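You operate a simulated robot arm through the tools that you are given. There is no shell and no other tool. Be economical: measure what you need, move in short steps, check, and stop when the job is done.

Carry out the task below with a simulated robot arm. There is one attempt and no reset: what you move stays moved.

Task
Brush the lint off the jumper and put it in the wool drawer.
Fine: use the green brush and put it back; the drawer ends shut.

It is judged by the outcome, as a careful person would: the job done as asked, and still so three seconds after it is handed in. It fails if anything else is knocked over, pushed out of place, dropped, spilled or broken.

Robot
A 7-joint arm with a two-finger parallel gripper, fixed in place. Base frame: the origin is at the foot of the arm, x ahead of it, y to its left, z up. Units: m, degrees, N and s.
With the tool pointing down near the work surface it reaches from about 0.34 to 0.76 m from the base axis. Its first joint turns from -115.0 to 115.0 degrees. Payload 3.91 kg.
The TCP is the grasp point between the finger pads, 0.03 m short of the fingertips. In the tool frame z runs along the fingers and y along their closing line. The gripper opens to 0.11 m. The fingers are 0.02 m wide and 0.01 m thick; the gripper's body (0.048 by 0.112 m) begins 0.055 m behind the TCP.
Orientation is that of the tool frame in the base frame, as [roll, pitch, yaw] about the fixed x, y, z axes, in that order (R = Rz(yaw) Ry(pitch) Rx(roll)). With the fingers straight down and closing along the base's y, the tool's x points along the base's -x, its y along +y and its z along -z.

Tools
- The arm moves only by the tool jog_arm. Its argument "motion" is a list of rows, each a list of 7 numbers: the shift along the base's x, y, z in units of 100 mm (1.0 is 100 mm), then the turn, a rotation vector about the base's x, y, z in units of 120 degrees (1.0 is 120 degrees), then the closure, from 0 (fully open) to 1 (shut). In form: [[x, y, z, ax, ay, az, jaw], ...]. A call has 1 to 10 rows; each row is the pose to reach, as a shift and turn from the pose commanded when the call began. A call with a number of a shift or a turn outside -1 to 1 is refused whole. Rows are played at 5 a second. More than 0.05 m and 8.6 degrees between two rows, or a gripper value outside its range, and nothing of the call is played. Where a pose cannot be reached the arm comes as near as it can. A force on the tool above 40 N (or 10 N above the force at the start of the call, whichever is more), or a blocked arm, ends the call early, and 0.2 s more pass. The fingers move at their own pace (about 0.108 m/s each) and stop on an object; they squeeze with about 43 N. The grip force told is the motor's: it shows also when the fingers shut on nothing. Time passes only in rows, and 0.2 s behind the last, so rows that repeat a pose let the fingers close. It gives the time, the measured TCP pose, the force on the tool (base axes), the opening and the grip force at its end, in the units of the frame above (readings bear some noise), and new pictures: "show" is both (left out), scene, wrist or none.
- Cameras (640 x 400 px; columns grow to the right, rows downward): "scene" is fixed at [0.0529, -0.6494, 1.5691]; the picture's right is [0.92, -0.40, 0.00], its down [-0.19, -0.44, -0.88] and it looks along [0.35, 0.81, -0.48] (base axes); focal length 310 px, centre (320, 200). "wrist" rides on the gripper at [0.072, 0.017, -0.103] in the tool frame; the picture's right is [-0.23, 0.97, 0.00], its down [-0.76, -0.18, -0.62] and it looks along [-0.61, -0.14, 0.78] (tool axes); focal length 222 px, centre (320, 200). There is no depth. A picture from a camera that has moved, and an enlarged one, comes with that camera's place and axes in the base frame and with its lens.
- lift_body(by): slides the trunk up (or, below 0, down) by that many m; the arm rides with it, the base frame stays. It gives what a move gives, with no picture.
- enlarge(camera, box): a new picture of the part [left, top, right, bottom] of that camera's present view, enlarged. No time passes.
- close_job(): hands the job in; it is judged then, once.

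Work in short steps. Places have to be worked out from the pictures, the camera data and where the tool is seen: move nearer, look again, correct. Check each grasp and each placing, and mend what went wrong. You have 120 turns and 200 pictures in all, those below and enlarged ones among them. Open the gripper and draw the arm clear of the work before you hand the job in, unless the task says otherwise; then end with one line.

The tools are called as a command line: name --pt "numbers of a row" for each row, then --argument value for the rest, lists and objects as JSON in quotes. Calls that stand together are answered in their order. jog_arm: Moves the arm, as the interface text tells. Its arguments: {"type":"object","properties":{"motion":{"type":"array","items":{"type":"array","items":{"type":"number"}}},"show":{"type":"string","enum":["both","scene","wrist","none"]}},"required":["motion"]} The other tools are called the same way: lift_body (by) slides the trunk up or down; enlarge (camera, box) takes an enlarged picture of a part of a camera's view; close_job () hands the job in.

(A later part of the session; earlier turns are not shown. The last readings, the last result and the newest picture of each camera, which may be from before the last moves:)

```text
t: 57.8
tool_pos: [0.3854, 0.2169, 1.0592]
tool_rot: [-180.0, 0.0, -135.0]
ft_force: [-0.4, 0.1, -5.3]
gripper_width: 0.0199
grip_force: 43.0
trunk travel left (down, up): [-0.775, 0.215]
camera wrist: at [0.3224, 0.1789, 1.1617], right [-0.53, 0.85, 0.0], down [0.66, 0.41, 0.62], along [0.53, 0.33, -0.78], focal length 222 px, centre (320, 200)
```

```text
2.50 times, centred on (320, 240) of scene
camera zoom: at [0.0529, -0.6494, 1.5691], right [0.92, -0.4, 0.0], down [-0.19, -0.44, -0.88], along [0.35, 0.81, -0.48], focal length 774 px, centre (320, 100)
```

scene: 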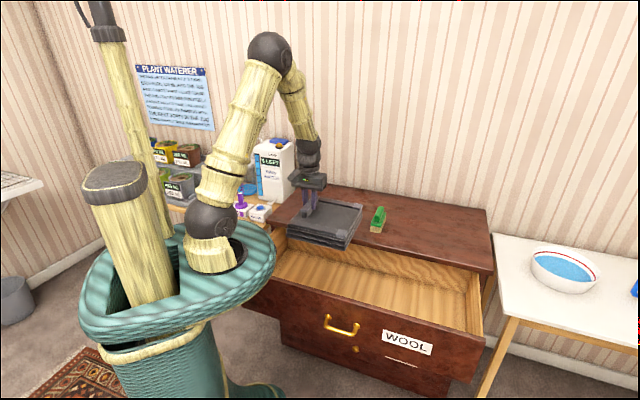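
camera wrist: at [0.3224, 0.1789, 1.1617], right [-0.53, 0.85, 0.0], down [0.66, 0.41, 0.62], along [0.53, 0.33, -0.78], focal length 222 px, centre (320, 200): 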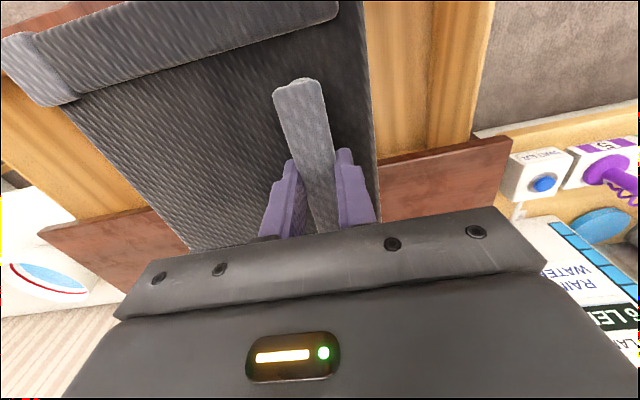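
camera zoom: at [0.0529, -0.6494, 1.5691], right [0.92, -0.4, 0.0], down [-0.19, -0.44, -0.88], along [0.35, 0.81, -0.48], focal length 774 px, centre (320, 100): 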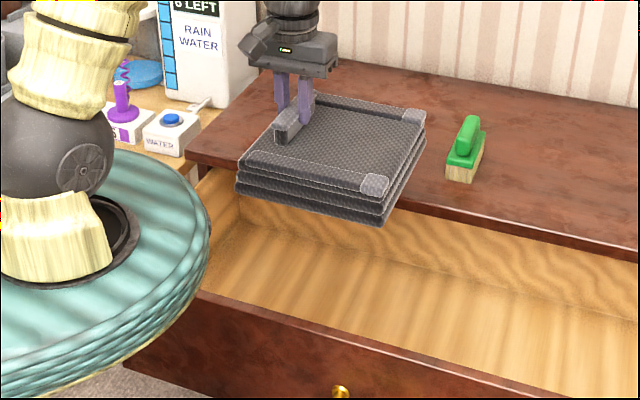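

The jumper is over the drawer. I'll slide 5 cm right, away from the robot's pedestal, and lower to just above the drawer rim to check the front and back clearance.

jog_arm --pt "0.17 -0.17 -0.1 0 0 0 1" --pt "0.35 -0.35 -0.3 0 0 0 1" --pt "0.35 -0.35 -0.6 0 0 0 1" --pt "0.35 -0.35 -0.8 0 0 0 1" --pt "0.35 -0.35 -0.8 0 0 0 1"

enlarge --camera "scene" --box '[260, 180, 420, 340]'

```text
t: 59.0
tool_pos: [0.4208, 0.1805, 0.9793]
tool_rot: [180.0, 0.0, -135.0]
ft_force: [0.1, 0.6, -4.7]
gripper_width: 0.0197
grip_force: 43.1
trunk travel left (down, up): [-0.775, 0.215]
camera wrist: at [0.358, 0.1426, 1.0818], right [-0.53, 0.85, 0.0], down [0.66, 0.41, 0.62], along [0.53, 0.33, -0.78], focal length 222 px, centre (320, 200)
```

scene: 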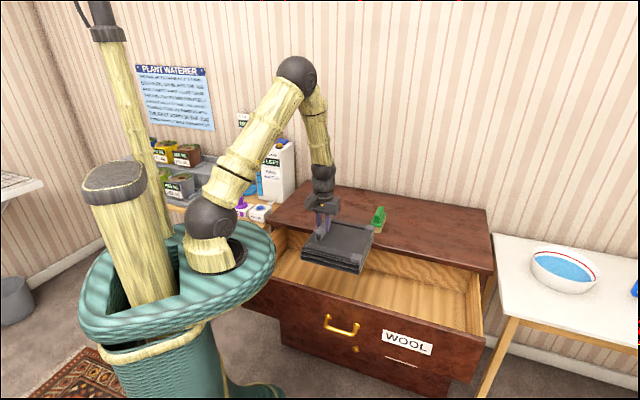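
wrist: 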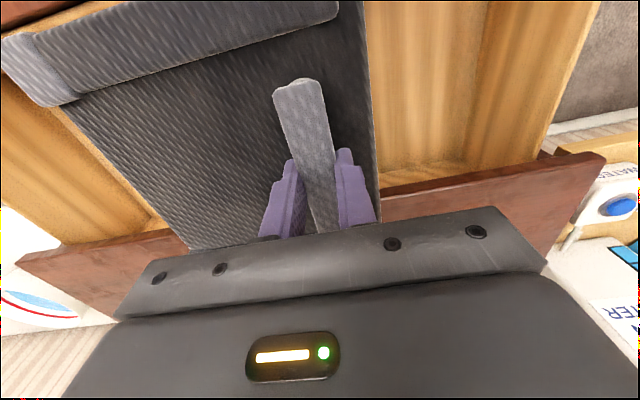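

```text
2.50 times, centred on (340, 260) of scene
camera zoom: at [0.0529, -0.6494, 1.5691], right [0.92, -0.4, 0.0], down [-0.19, -0.44, -0.88], along [0.35, 0.81, -0.48], focal length 774 px, centre (270, 50)
```

zoom: 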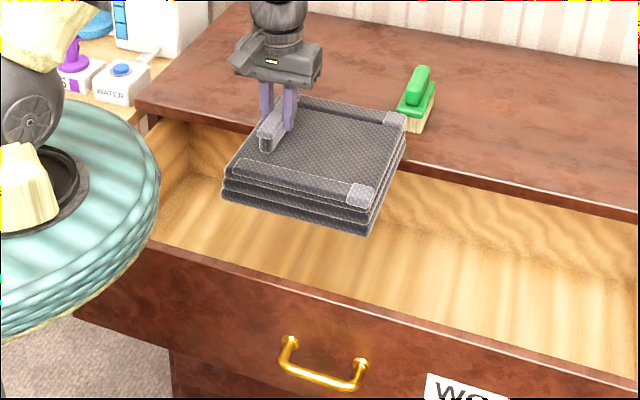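

Estimates from the two cameras put the jumper within about 1 cm of centred between the drawer front and the chest edge. I'll nudge 1 cm toward the robot and lower to rim level.

jog_arm --pt "-0.07 -0.07 0 0 0 0 1" --pt "-0.07 -0.07 -0.2 0 0 0 1" --pt "-0.07 -0.07 -0.35 0 0 0 1" --pt "-0.07 -0.07 -0.35 0 0 0 1" --show "wrist"

enlarge --camera "scene" --box '[280, 200, 400, 320]'

```text
t: 60.0
tool_pos: [0.4153, 0.1735, 0.9425]
tool_rot: [-180.0, 0.0, -135.0]
ft_force: [-0.7, -0.2, -5.2]
gripper_width: 0.0197
grip_force: 42.8
trunk travel left (down, up): [-0.775, 0.215]
camera wrist: at [0.352, 0.1363, 1.0456], right [-0.53, 0.85, 0.0], down [0.66, 0.41, 0.62], along [0.53, 0.33, -0.78], focal length 222 px, centre (320, 200)
```

wrist: 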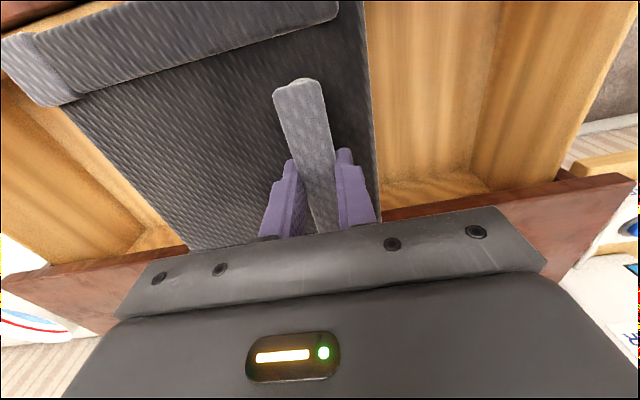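

```text
3.33 times, centred on (340, 260) of scene
camera zoom: at [0.0529, -0.6494, 1.5691], right [0.92, -0.4, 0.0], down [-0.19, -0.44, -0.88], along [0.35, 0.81, -0.48], focal length 1032 px, centre (253, 0)
```

zoom: 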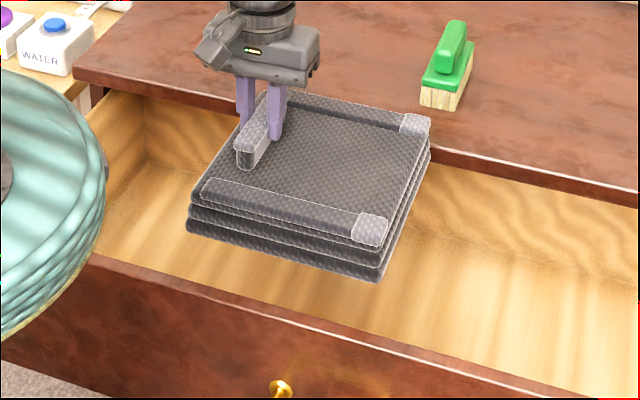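

At this height the jumper's far bottom edge is right at the chest edge, while about 7 cm is free at the drawer front. I'll shift 3 cm toward the robot and check again.

jog_arm --pt "-0.1 -0.1 0 0 0 0 1" --pt "-0.21 -0.21 0 0 0 0 1" --pt "-0.21 -0.21 0 0 0 0 1" --show "wrist"

enlarge --camera "scene" --box '[280, 200, 400, 320]'

```text
t: 60.8
tool_pos: [0.3931, 0.154, 0.9416]
tool_rot: [-180.0, 0.0, -135.0]
ft_force: [-0.6, -0.3, -5.0]
gripper_width: 0.0197
grip_force: 42.8
trunk travel left (down, up): [-0.775, 0.215]
camera wrist: at [0.3308, 0.1155, 1.0453], right [-0.53, 0.85, 0.0], down [0.66, 0.41, 0.62], along [0.53, 0.33, -0.78], focal length 222 px, centre (320, 200)
```

wrist: 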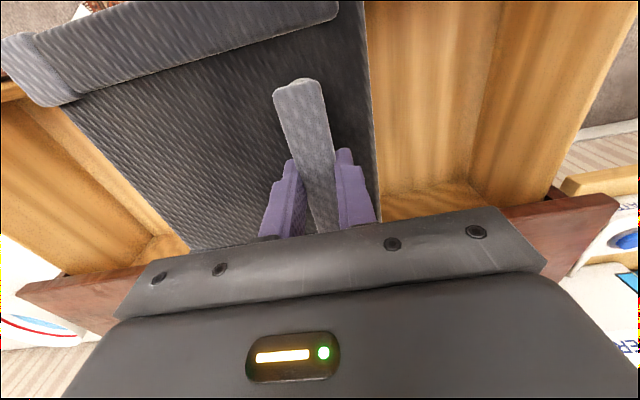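

```text
3.33 times, centred on (340, 260) of scene
camera zoom: at [0.0529, -0.6494, 1.5691], right [0.92, -0.4, 0.0], down [-0.19, -0.44, -0.88], along [0.35, 0.81, -0.48], focal length 1032 px, centre (253, 0)
```

zoom: 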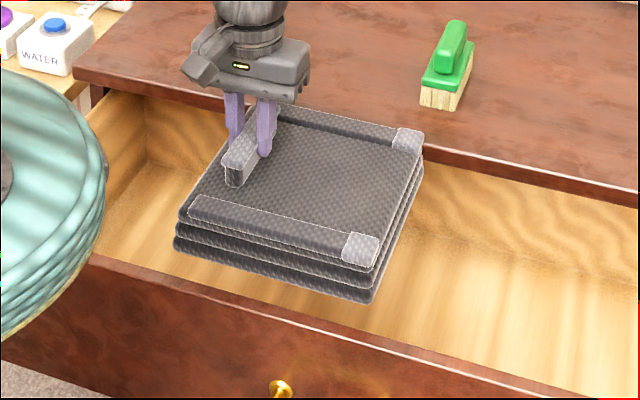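

The scene view suggests 1.7 cm free at the drawer front, but the wrist view suggests less. I'll enlarge both at that edge.

enlarge --camera "wrist" --box '[0, 0, 200, 130]'

enlarge --camera "scene" --box '[320, 250, 400, 310]'

```text
3.08 times, centred on (100, 65) of wrist
camera zoom: at [0.3308, 0.1155, 1.0453], right [-0.53, 0.85, 0.0], down [0.66, 0.41, 0.62], along [0.53, 0.33, -0.78], focal length 684 px, centre (997, 615)
```

zoom: 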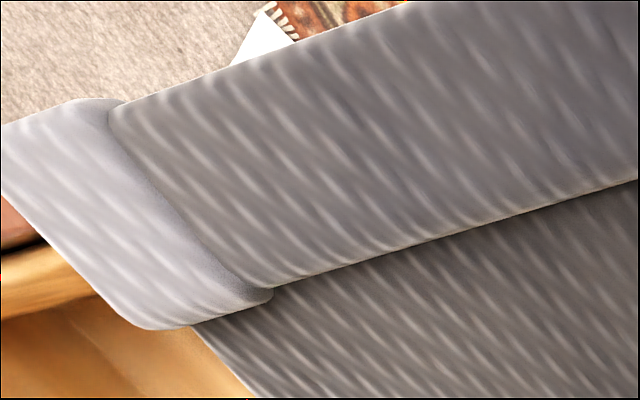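

```text
6.67 times, centred on (360, 280) of scene
camera zoom: at [0.0529, -0.6494, 1.5691], right [0.92, -0.4, 0.0], down [-0.19, -0.44, -0.88], along [0.35, 0.81, -0.48], focal length 2064 px, centre (53, -333)
```

zoom: 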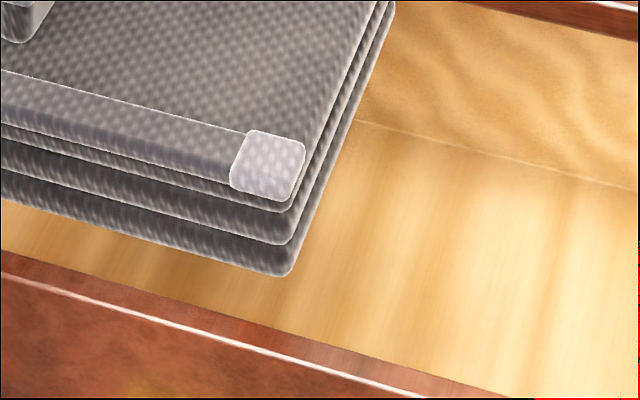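

The near gap at the drawer front is only about 2 mm, and the far gap about 29 mm. Moving back 15 mm evens them out; then I'll lower in stages watching the force.

jog_arm --pt "0.1 0.1 0 0 0 0 1" --pt "0.1 0.1 -0.15 0 0 0 1" --pt "0.1 0.1 -0.3 0 0 0 1" --pt "0.1 0.1 -0.45 0 0 0 1" --pt "0.1 0.1 -0.45 0 0 0 1" --show "wrist"

enlarge --camera "scene" --box '[280, 200, 400, 320]'

```text
t: 62.0
tool_pos: [0.4017, 0.1637, 0.8969]
tool_rot: [-180.0, 0.0, -134.9]
ft_force: [-0.5, 1.1, 9.7]
gripper_width: 0.0199
grip_force: 43.0
trunk travel left (down, up): [-0.775, 0.215]
camera wrist: at [0.3393, 0.1258, 1.0006], right [-0.53, 0.85, 0.0], down [0.66, 0.41, 0.62], along [0.53, 0.33, -0.78], focal length 222 px, centre (320, 200)
```

wrist: 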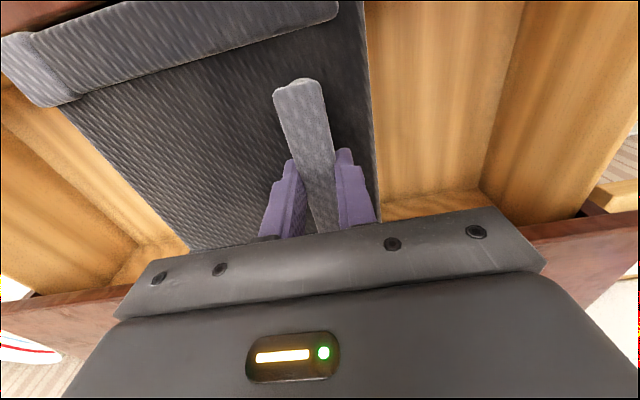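

```text
3.33 times, centred on (340, 260) of scene
camera zoom: at [0.0529, -0.6494, 1.5691], right [0.92, -0.4, 0.0], down [-0.19, -0.44, -0.88], along [0.35, 0.81, -0.48], focal length 1032 px, centre (253, 0)
```

zoom: 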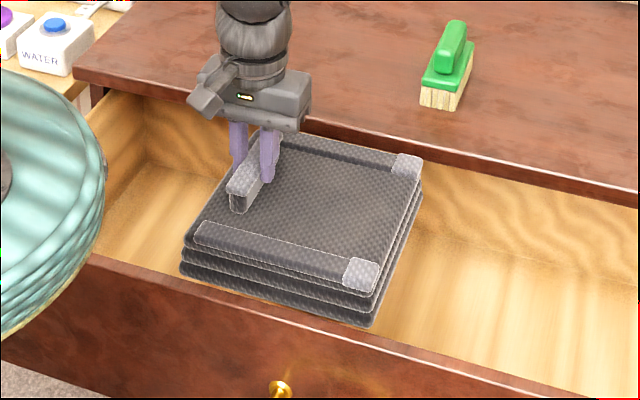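

The force rose by about 15 N, which may be contact. I'll hold still and read again before judging.

jog_arm --pt "0 0 0 0 0 0 1" --pt "0 0 0 0 0 0 1" --show "none"

enlarge --camera "scene" --box '[310, 230, 390, 310]'

enlarge --camera "wrist" --box '[0, 0, 200, 130]'

```text
t: 62.6
tool_pos: [0.4031, 0.1636, 0.8976]
tool_rot: [180.0, 0.0, -135.0]
ft_force: [0.2, 1.2, 8.8]
gripper_width: 0.0196
grip_force: 43.3
trunk travel left (down, up): [-0.775, 0.215]
```

```text
5.00 times, centred on (350, 270) of scene
camera zoom: at [0.0529, -0.6494, 1.5691], right [0.92, -0.4, 0.0], down [-0.19, -0.44, -0.88], along [0.35, 0.81, -0.48], focal length 1548 px, centre (170, -150)
```

zoom: 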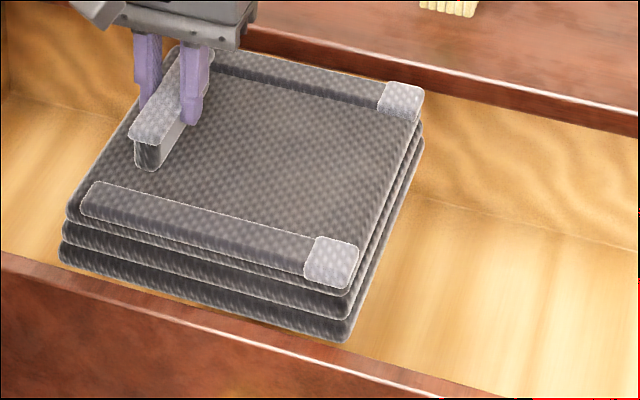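

```text
3.08 times, centred on (100, 65) of wrist
camera zoom: at [0.3392, 0.1257, 1.0002], right [-0.53, 0.85, 0.0], down [0.66, 0.41, 0.62], along [0.53, 0.33, -0.78], focal length 684 px, centre (997, 615)
```

zoom: 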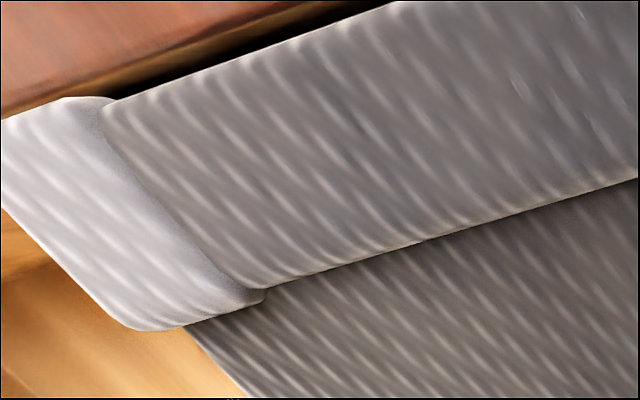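

The contact is real, at a jumper bottom of about 0.80, well above the drawer floor at about 0.70. Something small is catching, so I'll raise 6 mm, shift 8 mm toward the chest and retry gently.

jog_arm --pt "0 0 0.06 0 0 0 1" --pt "0.056 0.056 0.06 0 0 0 1" --pt "0.056 0.056 0.06 0 0 0 1" --show "none"

jog_arm --pt "0 0 -0.04 0 0 0 1" --pt "0 0 -0.08 0 0 0 1" --pt "0 0 -0.08 0 0 0 1" --show "none"

```text
t: 63.4
tool_pos: [0.4079, 0.1686, 0.9029]
tool_rot: [-179.9, 0.0, -134.9]
ft_force: [-1.0, -0.1, -5.2]
gripper_width: 0.0193
grip_force: 42.6
trunk travel left (down, up): [-0.775, 0.215]
```

```text
t: 64.2
tool_pos: [0.4084, 0.1691, 0.8947]
tool_rot: [-180.0, 0.0, -135.0]
ft_force: [-0.6, 0.6, -5.4]
gripper_width: 0.0197
grip_force: 43.2
trunk travel left (down, up): [-0.775, 0.215]
```

That freed it: no contact now, lower than before. It had been catching the drawer front. I'll continue down.

jog_arm --pt "0.03 0.03 -0.1 0 0 0 1" --pt "0.03 0.03 -0.2 0 0 0 1" --pt "0.03 0.03 -0.3 0 0 0 1" --pt "0.03 0.03 -0.3 0 0 0 1" --show "wrist"

enlarge --camera "scene" --box '[280, 200, 400, 320]'

```text
t: 65.2
tool_pos: [0.4113, 0.1716, 0.8646]
tool_rot: [-180.0, 0.0, -135.1]
ft_force: [-0.9, 0.2, -4.7]
gripper_width: 0.0196
grip_force: 43.4
trunk travel left (down, up): [-0.775, 0.215]
camera wrist: at [0.3492, 0.1342, 0.9678], right [-0.53, 0.85, 0.0], down [0.66, 0.41, 0.62], along [0.53, 0.33, -0.78], focal length 222 px, centre (320, 200)
```

wrist: 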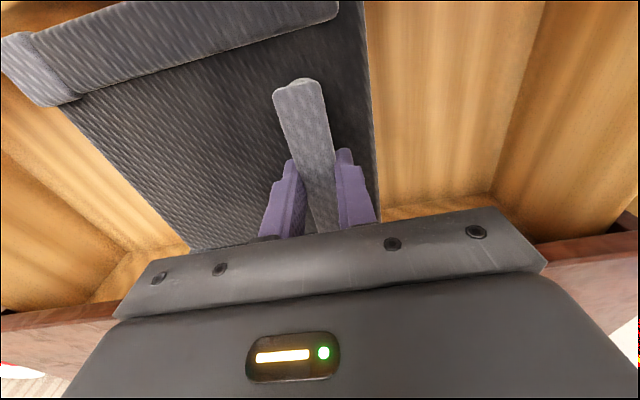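

```text
3.33 times, centred on (340, 260) of scene
camera zoom: at [0.0529, -0.6494, 1.5691], right [0.92, -0.4, 0.0], down [-0.19, -0.44, -0.88], along [0.35, 0.81, -0.48], focal length 1032 px, centre (253, 0)
```

zoom: 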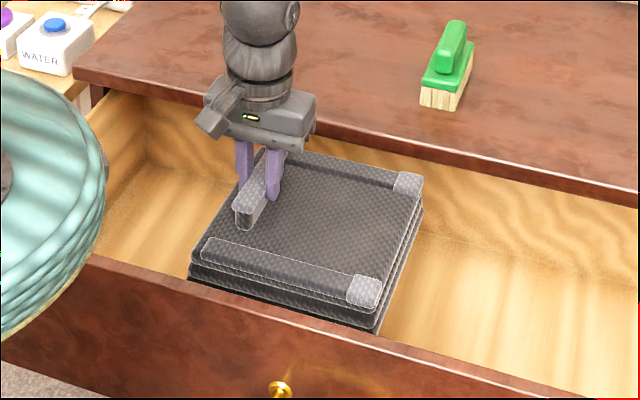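

The jumper is inside the drawer. I'll keep lowering until it touches the floor.

jog_arm --pt "0 0 -0.1 0 0 0 1" --pt "0 0 -0.2 0 0 0 1" --pt "0 0 -0.3 0 0 0 1" --pt "0 0 -0.3 0 0 0 1" --show "none"

jog_arm --pt "0 0 -0.05 0 0 0 1" --pt "0 0 -0.1 0 0 0 1" --pt "0 0 -0.1 0 0 0 1" --show "wrist"

enlarge --camera "scene" --box '[280, 200, 400, 320]'

```text
t: 66.2
tool_pos: [0.4127, 0.1724, 0.8356]
tool_rot: [-180.0, 0.0, -135.0]
ft_force: [-0.2, -0.3, -5.3]
gripper_width: 0.0198
grip_force: 43.2
trunk travel left (down, up): [-0.775, 0.215]
```

```text
t: 67.0
tool_pos: [0.4124, 0.1719, 0.8242]
tool_rot: [180.0, 0.0, -135.1]
ft_force: [0.0, 0.2, -4.9]
gripper_width: 0.0195
grip_force: 42.9
trunk travel left (down, up): [-0.775, 0.215]
camera wrist: at [0.3492, 0.1338, 0.9283], right [-0.53, 0.85, 0.0], down [0.66, 0.41, 0.62], along [0.53, 0.33, -0.78], focal length 222 px, centre (320, 200)
```

wrist: 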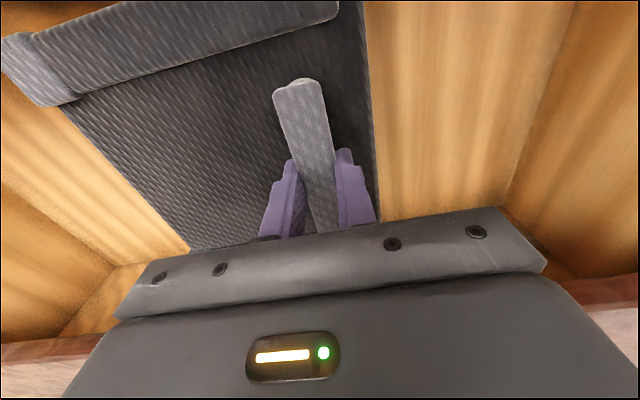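

```text
3.33 times, centred on (340, 260) of scene
camera zoom: at [0.0529, -0.6494, 1.5691], right [0.92, -0.4, 0.0], down [-0.19, -0.44, -0.88], along [0.35, 0.81, -0.48], focal length 1032 px, centre (253, 0)
```

zoom: 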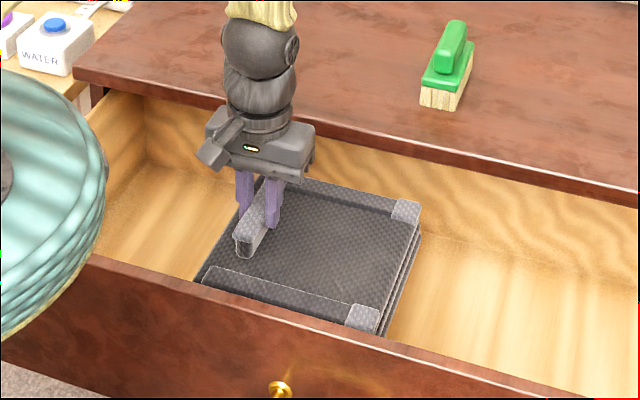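

There's no floor contact yet, so I'll keep easing down.

jog_arm --pt "0 0 -0.05 0 0 0 1" --pt "0 0 -0.1 0 0 0 1" --pt "0 0 -0.1 0 0 0 1" --show "none"

jog_arm --pt "0 0 -0.04 0 0 0 1" --pt "0 0 -0.07 0 0 0 1" --pt "0 0 -0.07 0 0 0 1" --show "none"

```text
t: 67.8
tool_pos: [0.4122, 0.1721, 0.8159]
tool_rot: [180.0, 0.0, -135.0]
ft_force: [0.6, 0.3, -5.4]
gripper_width: 0.0195
grip_force: 42.8
trunk travel left (down, up): [-0.775, 0.215]
```

```text
t: 68.6
tool_pos: [0.4116, 0.1726, 0.8077]
tool_rot: [180.0, -0.1, -135.0]
ft_force: [-0.5, -0.7, -5.5]
gripper_width: 0.0195
grip_force: 43.0
trunk travel left (down, up): [-0.775, 0.215]
```

jog_arm --pt "0 0 -0.04 0 0 0 1" --pt "0 0 -0.07 0 0 0 1" --pt "0 0 -0.07 0 0 0 1" --show "none"

jog_arm --pt "0 0 -0.03 0 0 0 1" --pt "0 0 -0.05 0 0 0 1" --pt "0 0 -0.05 0 0 0 1" --show "none"

enlarge --camera "scene" --box '[280, 200, 400, 320]'

```text
t: 69.4
tool_pos: [0.4124, 0.1726, 0.8012]
tool_rot: [-179.9, 0.0, -135.0]
ft_force: [-0.3, 0.2, -4.3]
gripper_width: 0.0197
grip_force: 43.5
trunk travel left (down, up): [-0.775, 0.215]
```

```text
t: 70.2
tool_pos: [0.412, 0.172, 0.7954]
tool_rot: [-180.0, 0.0, -135.0]
ft_force: [0.3, 0.1, -4.9]
gripper_width: 0.0195
grip_force: 43.5
trunk travel left (down, up): [-0.775, 0.215]
```

```text
3.33 times, centred on (340, 260) of scene
camera zoom: at [0.0529, -0.6494, 1.5691], right [0.92, -0.4, 0.0], down [-0.19, -0.44, -0.88], along [0.35, 0.81, -0.48], focal length 1032 px, centre (253, 0)
```

zoom: 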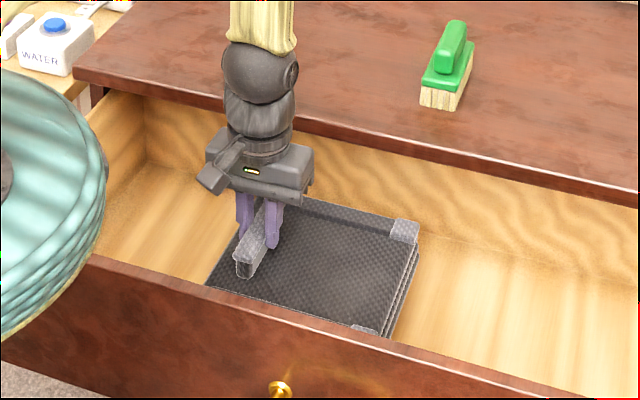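

Still hanging. Continuing down in small steps; the call stops itself on excess force.

jog_arm --pt "0 0 -0.04 0 0 0 1" --pt "0 0 -0.08 0 0 0 1" --pt "0 0 -0.08 0 0 0 1" --show "none"

jog_arm --pt "0 0 -0.02 0 0 0 1" --pt "0 0 -0.04 0 0 0 1" --pt "0 0 -0.04 0 0 0 1" --show "none"

```text
t: 71.0
tool_pos: [0.4119, 0.1703, 0.7877]
tool_rot: [-179.9, 0.0, -134.9]
ft_force: [-0.1, -0.2, -5.0]
gripper_width: 0.0197
grip_force: 42.8
trunk travel left (down, up): [-0.775, 0.215]
```

```text
t: 71.8
tool_pos: [0.4127, 0.1729, 0.7831]
tool_rot: [180.0, 0.0, -134.9]
ft_force: [-0.6, 0.0, -5.2]
gripper_width: 0.0196
grip_force: 43.4
trunk travel left (down, up): [-0.775, 0.215]
```

jog_arm --pt "0 0 -0.03 0 0 0 1" --pt "0 0 -0.06 0 0 0 1" --pt "0 0 -0.06 0 0 0 1" --show "none"

jog_arm --pt "0 0 -0.02 0 0 0 1" --pt "0 0 -0.05 0 0 0 1" --pt "0 0 -0.05 0 0 0 1" --show "none"

enlarge --camera "scene" --box '[280, 200, 400, 320]'

```text
t: 72.6
tool_pos: [0.4113, 0.1732, 0.7788]
tool_rot: [-180.0, 0.0, -135.0]
ft_force: [-0.9, 0.5, -5.4]
gripper_width: 0.0197
grip_force: 43.7
trunk travel left (down, up): [-0.775, 0.215]
```

```text
t: 73.4
tool_pos: [0.4119, 0.1726, 0.7726]
tool_rot: [180.0, -0.1, -135.0]
ft_force: [0.5, -0.8, -4.4]
gripper_width: 0.0195
grip_force: 42.8
trunk travel left (down, up): [-0.775, 0.215]
```

```text
3.33 times, centred on (340, 260) of scene
camera zoom: at [0.0529, -0.6494, 1.5691], right [0.92, -0.4, 0.0], down [-0.19, -0.44, -0.88], along [0.35, 0.81, -0.48], focal length 1032 px, centre (253, 0)
```

zoom: 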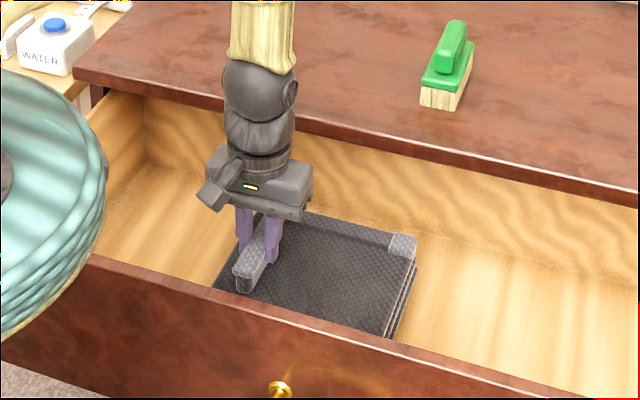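

jog_arm --pt "0 0 -0.02 0 0 0 1" --pt "0 0 -0.05 0 0 0 1" --pt "0 0 -0.05 0 0 0 1" --show "none"

jog_arm --pt "0 0 -0.02 0 0 0 1" --pt "0 0 -0.05 0 0 0 1" --pt "0 0 -0.05 0 0 0 1" --show "none"

jog_arm --pt "0 0 -0.02 0 0 0 1" --pt "0 0 -0.04 0 0 0 1" --pt "0 0 -0.04 0 0 0 1" --show "wrist"

```text
t: 74.2
tool_pos: [0.4108, 0.173, 0.7685]
tool_rot: [-180.0, 0.0, -135.0]
ft_force: [-0.5, 0.9, -5.3]
gripper_width: 0.0195
grip_force: 42.7
trunk travel left (down, up): [-0.775, 0.215]
```

```text
t: 75.0
tool_pos: [0.4126, 0.173, 0.764]
tool_rot: [180.0, -0.1, -135.0]
ft_force: [-0.6, -0.4, -4.4]
gripper_width: 0.0194
grip_force: 43.2
trunk travel left (down, up): [-0.775, 0.215]
```

```text
t: 75.8
tool_pos: [0.4128, 0.1727, 0.7604]
tool_rot: [-180.0, -0.1, -135.0]
ft_force: [-0.3, -0.4, -4.8]
gripper_width: 0.0195
grip_force: 43.0
trunk travel left (down, up): [-0.775, 0.215]
camera wrist: at [0.3492, 0.1344, 0.8629], right [-0.53, 0.85, 0.0], down [0.66, 0.41, 0.62], along [0.53, 0.33, -0.78], focal length 222 px, centre (320, 200)
```

wrist: 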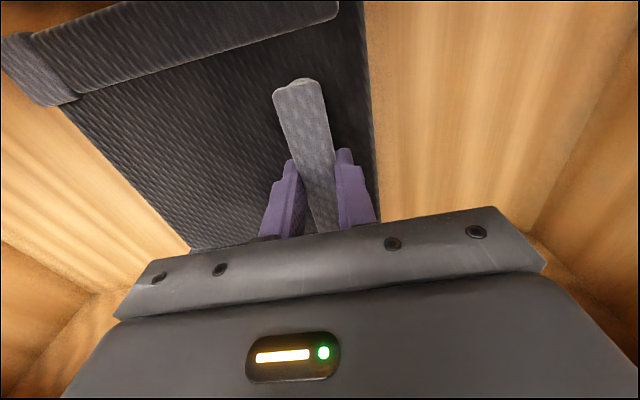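

I'll keep easing down at 3 mm per row.

jog_arm --pt "0 0 -0.03 0 0 0 1" --pt "0 0 -0.06 0 0 0 1" --pt "0 0 -0.09 0 0 0 1" --pt "0 0 -0.09 0 0 0 1" --show "none"

jog_arm --pt "0 0 -0.03 0 0 0 1" --pt "0 0 -0.05 0 0 0 1" --pt "0 0 -0.05 0 0 0 1" --show "none"

enlarge --camera "scene" --box '[280, 200, 400, 320]'

```text
t: 76.8
tool_pos: [0.4124, 0.1718, 0.7507]
tool_rot: [179.9, 0.0, -135.0]
ft_force: [-1.0, -0.2, -5.2]
gripper_width: 0.0195
grip_force: 42.7
trunk travel left (down, up): [-0.775, 0.215]
```

```text
t: 77.6
tool_pos: [0.4128, 0.1728, 0.7454]
tool_rot: [179.9, 0.1, -135.1]
ft_force: [0.2, -0.6, -5.2]
gripper_width: 0.0199
grip_force: 43.1
trunk travel left (down, up): [-0.775, 0.215]
```

```text
3.33 times, centred on (340, 260) of scene
camera zoom: at [0.0529, -0.6494, 1.5691], right [0.92, -0.4, 0.0], down [-0.19, -0.44, -0.88], along [0.35, 0.81, -0.48], focal length 1032 px, centre (253, 0)
```

zoom: 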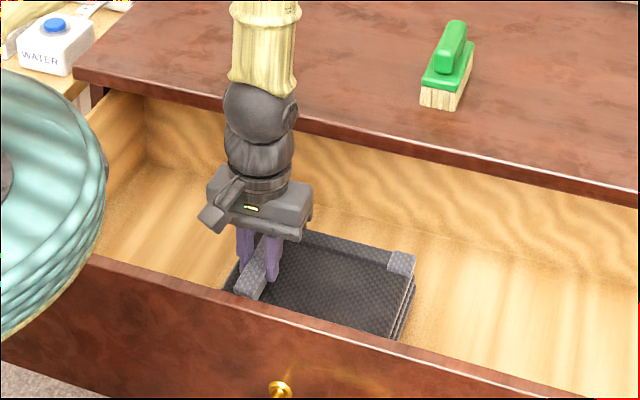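

jog_arm --pt "0 0 -0.03 0 0 0 1" --pt "0 0 -0.06 0 0 0 1" --pt "0 0 -0.06 0 0 0 1" --show "none"

jog_arm --pt "0 0 -0.03 0 0 0 1" --pt "0 0 -0.06 0 0 0 1" --pt "0 0 -0.06 0 0 0 1" --show "none"

jog_arm --pt "0 0 -0.03 0 0 0 1" --pt "0 0 -0.06 0 0 0 1" --pt "0 0 -0.06 0 0 0 1" --show "wrist"

```text
t: 78.4
tool_pos: [0.4123, 0.1722, 0.7399]
tool_rot: [180.0, 0.1, -135.0]
ft_force: [0.5, 0.1, -5.3]
gripper_width: 0.0195
grip_force: 42.9
trunk travel left (down, up): [-0.775, 0.215]
```

```text
t: 79.2
tool_pos: [0.4128, 0.1725, 0.7329]
tool_rot: [-179.9, 0.0, -135.0]
ft_force: [-0.3, -0.9, -3.9]
gripper_width: 0.0195
grip_force: 43.3
trunk travel left (down, up): [-0.775, 0.215]
```

```text
t: 80.0
tool_pos: [0.4133, 0.1709, 0.7271]
tool_rot: [-180.0, -0.1, -135.0]
ft_force: [0.0, -0.1, -3.7]
gripper_width: 0.0195
grip_force: 43.1
trunk travel left (down, up): [-0.775, 0.215]
camera wrist: at [0.3503, 0.1336, 0.8305], right [-0.53, 0.85, 0.0], down [0.66, 0.41, 0.62], along [0.53, 0.33, -0.78], focal length 222 px, centre (320, 200)
```

wrist: 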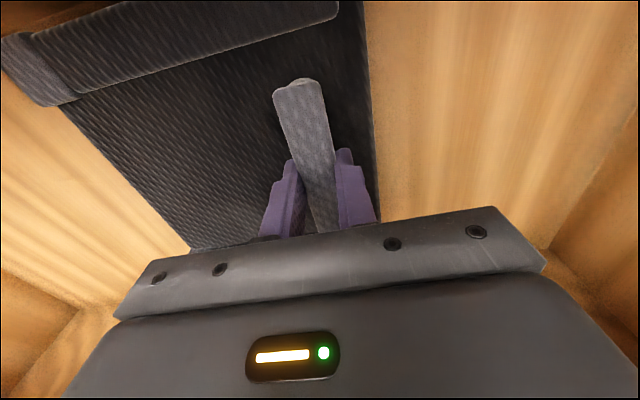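

The load is starting to ease (−3.7 N), which suggests first touch. I'll go down another 3 mm.

jog_arm --pt "0 0 -0.03 0 0 0 1" --pt "0 0 -0.03 0 0 0 1" --pt "0 0 -0.03 0 0 0 1" --show "none"

jog_arm --pt "0 0 -0.03 0 0 0 1" --pt "0 0 -0.03 0 0 0 1" --pt "0 0 -0.03 0 0 0 1" --show "none"

```text
t: 80.8
tool_pos: [0.412, 0.1727, 0.7246]
tool_rot: [-180.0, 0.0, -135.0]
ft_force: [-1.1, -0.7, 5.3]
gripper_width: 0.0197
grip_force: 43.1
trunk travel left (down, up): [-0.775, 0.215]
```

```text
t: 81.5
tool_pos: [0.4127, 0.1731, 0.7247]
tool_rot: [-180.0, 0.2, -135.0]
ft_force: [-0.8, 3.3, 24.5]
gripper_width: 0.0201
grip_force: 42.6
trunk travel left (down, up): [-0.775, 0.215]
stopped in row 3: the force on the tool passed its limit (the readings are from after the stop); the commanded pose is now the measured one
```

The jumper rests on the drawer floor. I'll release and rise straight up.

jog_arm --pt "0 0 0.01 0 0 0 0.7" --pt "0 0 0.01 0 0 0 0.5" --pt "0 0 0.01 0 0 0 0.45" --pt "0 0 0.2 0 0 0 0.45" --pt "0 0 0.5 0 0 0 0.45" --pt "0 0 0.9 0 0 0 0.45"

enlarge --camera "scene" --box '[280, 200, 400, 320]'

```text
t: 82.9
tool_pos: [0.4137, 0.1714, 0.8161]
tool_rot: [-180.0, 0.0, -135.0]
ft_force: [-0.4, 0.9, 0.1]
gripper_width: 0.0605
grip_force: 0.1
trunk travel left (down, up): [-0.775, 0.215]
camera wrist: at [0.3503, 0.133, 0.9184], right [-0.53, 0.85, 0.0], down [0.66, 0.41, 0.62], along [0.53, 0.33, -0.78], focal length 222 px, centre (320, 200)
```

scene: 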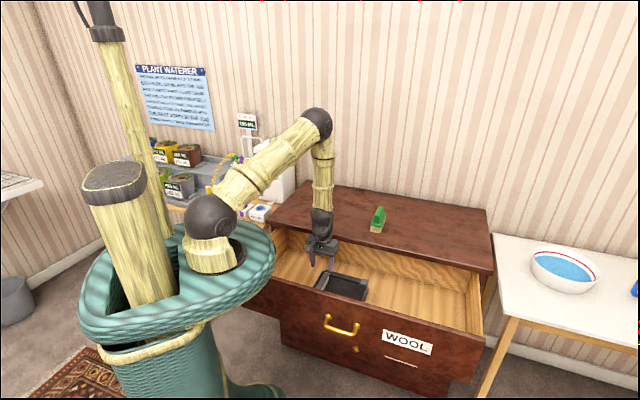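
wrist: 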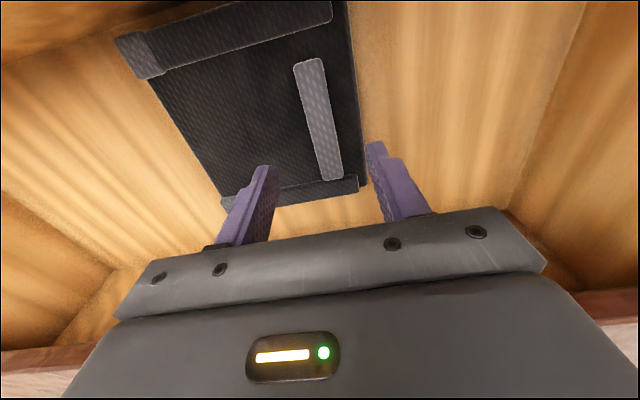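

```text
3.33 times, centred on (340, 260) of scene
camera zoom: at [0.0529, -0.6494, 1.5691], right [0.92, -0.4, 0.0], down [-0.19, -0.44, -0.88], along [0.35, 0.81, -0.48], focal length 1032 px, centre (253, 0)
```

zoom: 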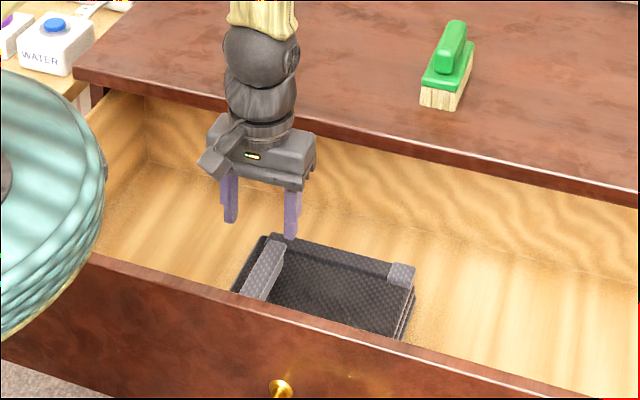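

The jumper lies flat in the drawer, with its collar well below the rim. To shut the drawer I'll close the fingers, go round in front of the handle, and push on the bar with the tool vertical, which keeps the gripper clear of the chest edge.

jog_arm --pt "0 0 0.35 0 0 0 0.45" --pt "0 0 0.7 0 0 0 0.7" --pt "0 0 1 0 0 0 1" --pt "-0.1 -0.35 1 0 0 0 1" --pt "-0.2 -0.7 1 0 0 0 1" --pt "-0.3 -1 1 0 0 0 1" --show "none"

jog_arm --pt "-0.1 -0.35 0 0 0 0 1" --pt "-0.2 -0.7 0 0 0 0 1" --pt "-0.25 -1 0 0 0 0 1" --show "none"

jog_arm --pt "-0.07 -0.25 0 0 0 0 1" --pt "-0.13 -0.48 0 0 0 0 1" --pt "-0.13 -0.48 0 0 0 0 1"

```text
t: 84.3
tool_pos: [0.3826, 0.0731, 0.9126]
tool_rot: [-179.9, 0.2, -135.1]
ft_force: [-0.8, 0.0, 0.1]
gripper_width: 0.0
grip_force: 37.7
trunk travel left (down, up): [-0.775, 0.215]
```

```text
t: 85.1
tool_pos: [0.357, -0.027, 0.9141]
tool_rot: [-179.9, 0.1, -135.1]
ft_force: [0.7, 0.2, 0.0]
gripper_width: 0.0
grip_force: 38.1
trunk travel left (down, up): [-0.775, 0.215]
```

```text
t: 85.9
tool_pos: [0.3448, -0.0747, 0.912]
tool_rot: [-179.8, 0.1, -135.0]
ft_force: [0.4, -0.9, -0.1]
gripper_width: 0.0001
grip_force: 37.8
trunk travel left (down, up): [-0.775, 0.215]
camera wrist: at [0.2822, -0.1125, 1.0152], right [-0.53, 0.85, 0.0], down [0.66, 0.41, 0.62], along [0.53, 0.33, -0.78], focal length 222 px, centre (320, 200)
```

scene: 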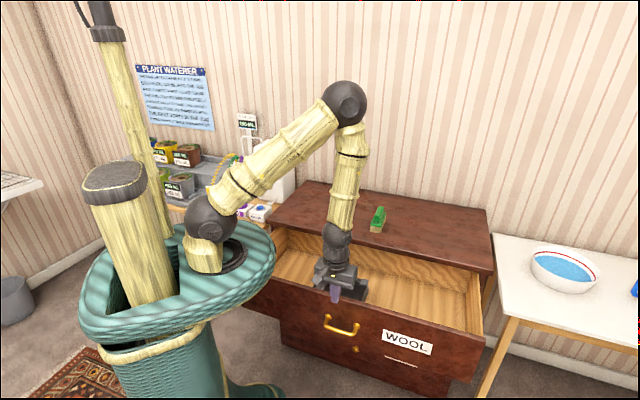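
wrist: 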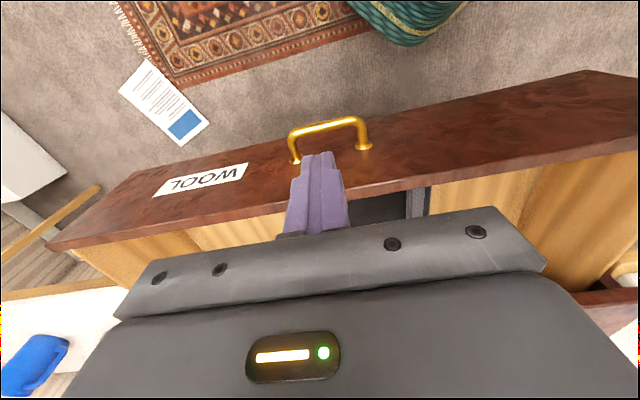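

The bar is at n≈0.23 and I'm in front of it at n 0.19. I'll lower in front of the bar.

jog_arm --pt "0 0 -0.35 0 0 0 1" --pt "0 0 -0.7 0 0 0 1" --pt "0 0 -0.95 0 0 0 1" --pt "0 0 -0.95 0 0 0 1"

```text
t: 86.9
tool_pos: [0.3455, -0.0735, 0.8182]
tool_rot: [-180.0, 0.1, -135.0]
ft_force: [-0.4, -0.3, 0.8]
gripper_width: 0.0
grip_force: 38.0
trunk travel left (down, up): [-0.775, 0.215]
camera wrist: at [0.2828, -0.112, 0.9214], right [-0.53, 0.85, 0.0], down [0.66, 0.41, 0.62], along [0.53, 0.33, -0.78], focal length 222 px, centre (320, 200)
```

scene: 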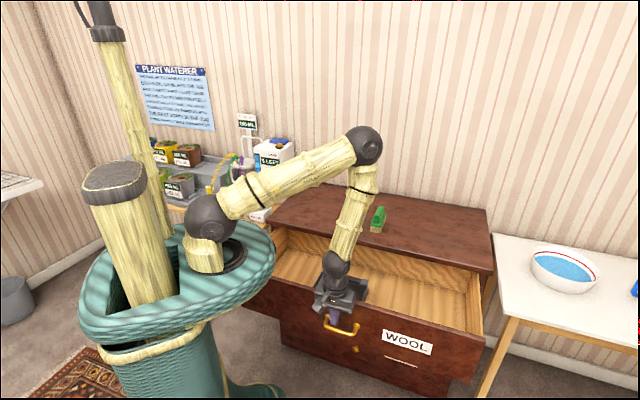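
wrist: 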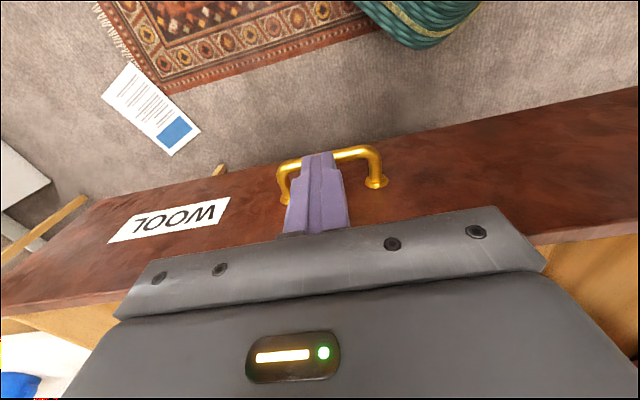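

The fingers are just in front of the bar. I'll lower to bar height and tilt the tool 20° so its upper part leans away from the chest, then look.

jog_arm --pt "-0.03 -0.03 -0.3 0 0 0 1" --pt "-0.06 -0.06 -0.6 0.0393 -0.0393 0 1" --pt "-0.06 -0.06 -0.83 0.0786 -0.0786 0 1" --pt "-0.06 -0.06 -0.83 0.1179 -0.1179 0 1" --pt "-0.06 -0.06 -0.83 0.1179 -0.1179 0 1"

enlarge --camera "scene" --box '[280, 250, 420, 370]'

```text
t: 88.1
tool_pos: [0.3396, -0.0809, 0.7349]
tool_rot: [-179.9, 20.3, -134.9]
ft_force: [0.0, -0.2, -0.8]
gripper_width: 0.0
grip_force: 37.9
trunk travel left (down, up): [-0.775, 0.215]
camera wrist: at [0.2547, -0.1418, 0.8063], right [-0.54, 0.84, 0.08], down [0.48, 0.23, 0.85], along [0.69, 0.49, -0.52], focal length 222 px, centre (320, 200)
```

scene: 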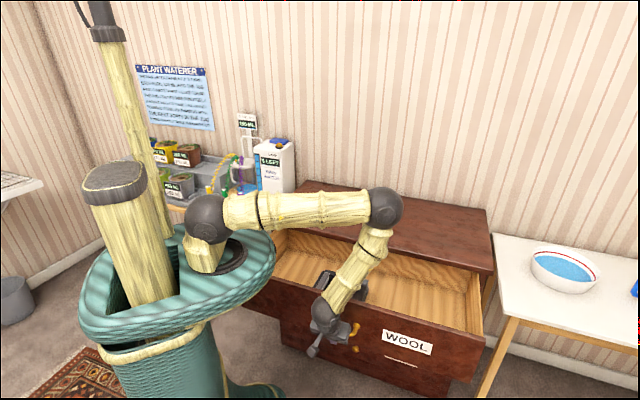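
wrist: 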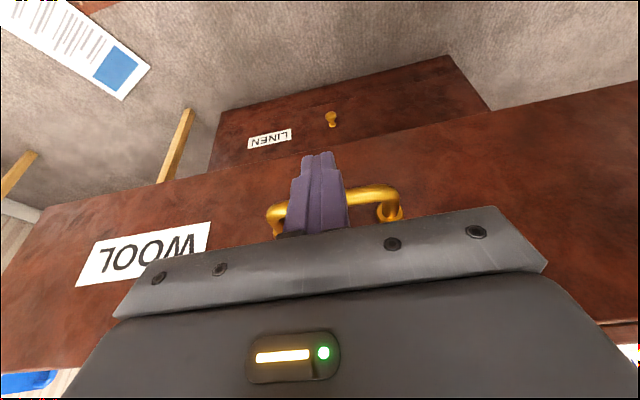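

```text
3.33 times, centred on (350, 310) of scene
camera zoom: at [0.0529, -0.6494, 1.5691], right [0.92, -0.4, 0.0], down [-0.19, -0.44, -0.88], along [0.35, 0.81, -0.48], focal length 1032 px, centre (220, -167)
```

zoom: 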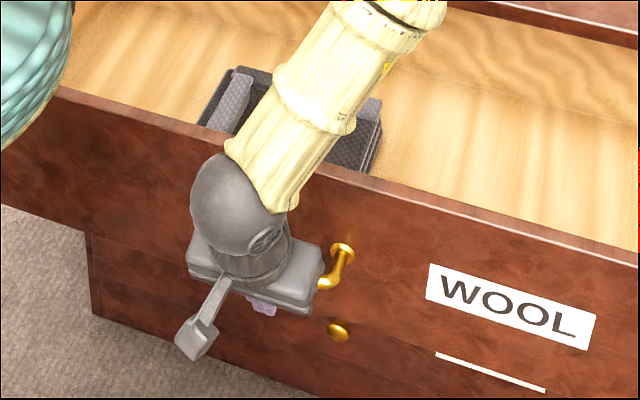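

The fingers sit against the middle of the bar. I'll push in stages and watch the forearm against the chest top and the brush.

jog_arm --pt "0.12 0.12 0 0 0 0 1" --pt "0.24 0.24 0 0 0 0 1" --pt "0.36 0.36 0 0 0 0 1" --pt "0.5 0.5 0 0 0 0 1" --pt "0.65 0.65 0 0 0 0 1" --pt "0.8 0.8 0 0 0 0 1" --pt "0.8 0.8 0 0 0 0 1"

```text
t: 89.7
tool_pos: [0.4199, -0.0018, 0.7345]
tool_rot: [-179.9, 20.1, -135.0]
ft_force: [0.4, 0.5, 0.8]
gripper_width: 0.0
grip_force: 37.5
trunk travel left (down, up): [-0.775, 0.215]
camera wrist: at [0.336, -0.0618, 0.8054], right [-0.54, 0.84, 0.08], down [0.48, 0.23, 0.85], along [0.69, 0.49, -0.53], focal length 222 px, centre (320, 200)
```

scene: 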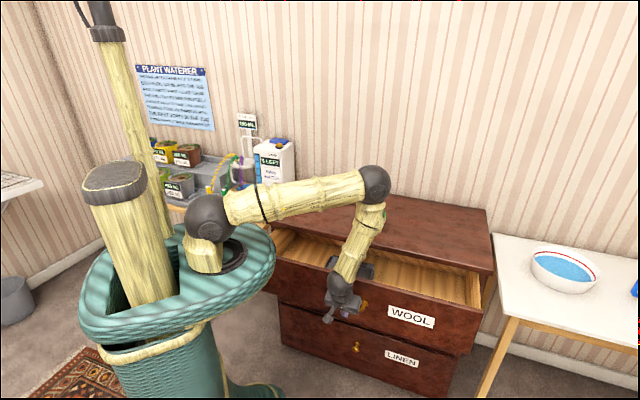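
wrist: 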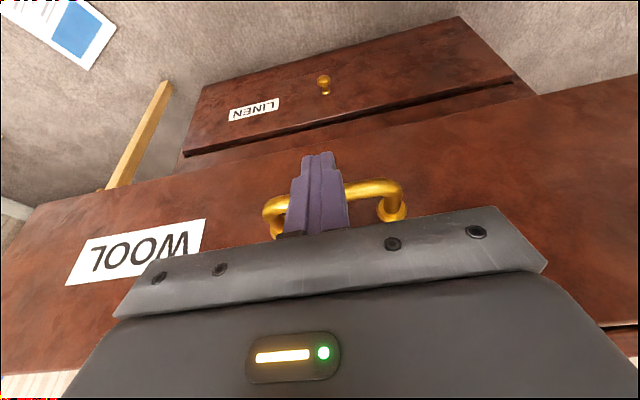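

The drawer is moving smoothly. By geometry the elbow is at z≈1.2, far from the brush. I'll continue.

jog_arm --pt "0.15 0.15 0 0 0 0 1" --pt "0.3 0.3 0 0 0 0 1" --pt "0.45 0.45 0 0 0 0 1" --pt "0.6 0.6 0 0 0 0 1" --pt "0.75 0.75 0 0 0 0 1" --pt "0.9 0.9 0 0 0 0 1" --pt "0.9 0.9 0 0 0 0 1"

enlarge --camera "scene" --box '[280, 180, 480, 340]'

```text
t: 91.3
tool_pos: [0.5089, 0.0901, 0.7358]
tool_rot: [-179.9, 20.1, -135.0]
ft_force: [0.2, -0.3, 0.5]
gripper_width: 0.0
grip_force: 37.9
trunk travel left (down, up): [-0.775, 0.215]
camera wrist: at [0.4248, 0.0291, 0.8074], right [-0.54, 0.84, 0.08], down [0.48, 0.23, 0.85], along [0.69, 0.49, -0.53], focal length 222 px, centre (320, 200)
```

scene: 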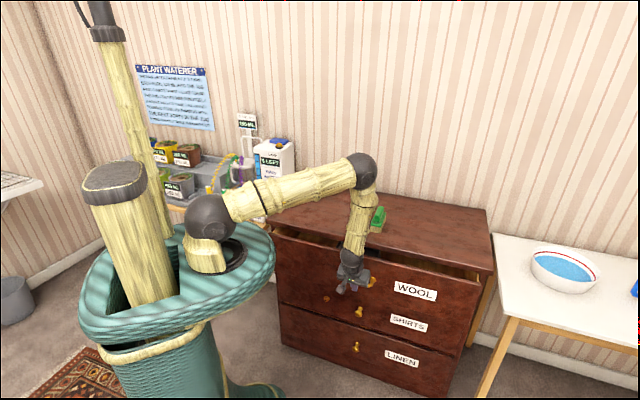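
wrist: 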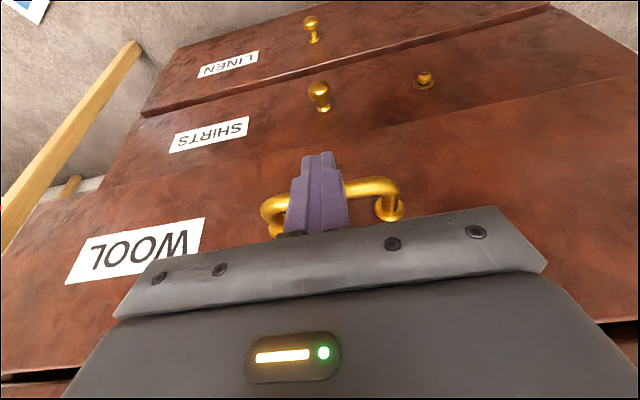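

```text
2.50 times, centred on (380, 260) of scene
camera zoom: at [0.0529, -0.6494, 1.5691], right [0.92, -0.4, 0.0], down [-0.19, -0.44, -0.88], along [0.35, 0.81, -0.48], focal length 774 px, centre (170, 50)
```

zoom: 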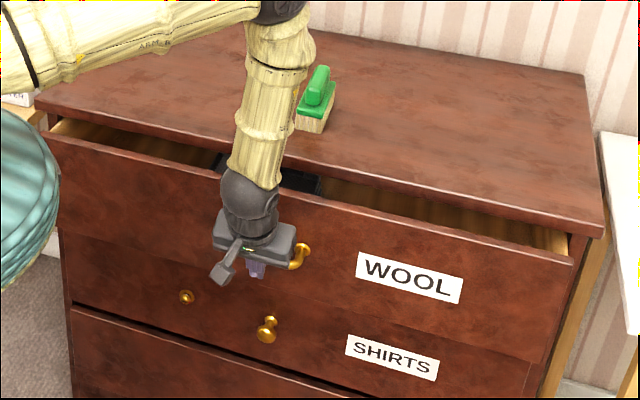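

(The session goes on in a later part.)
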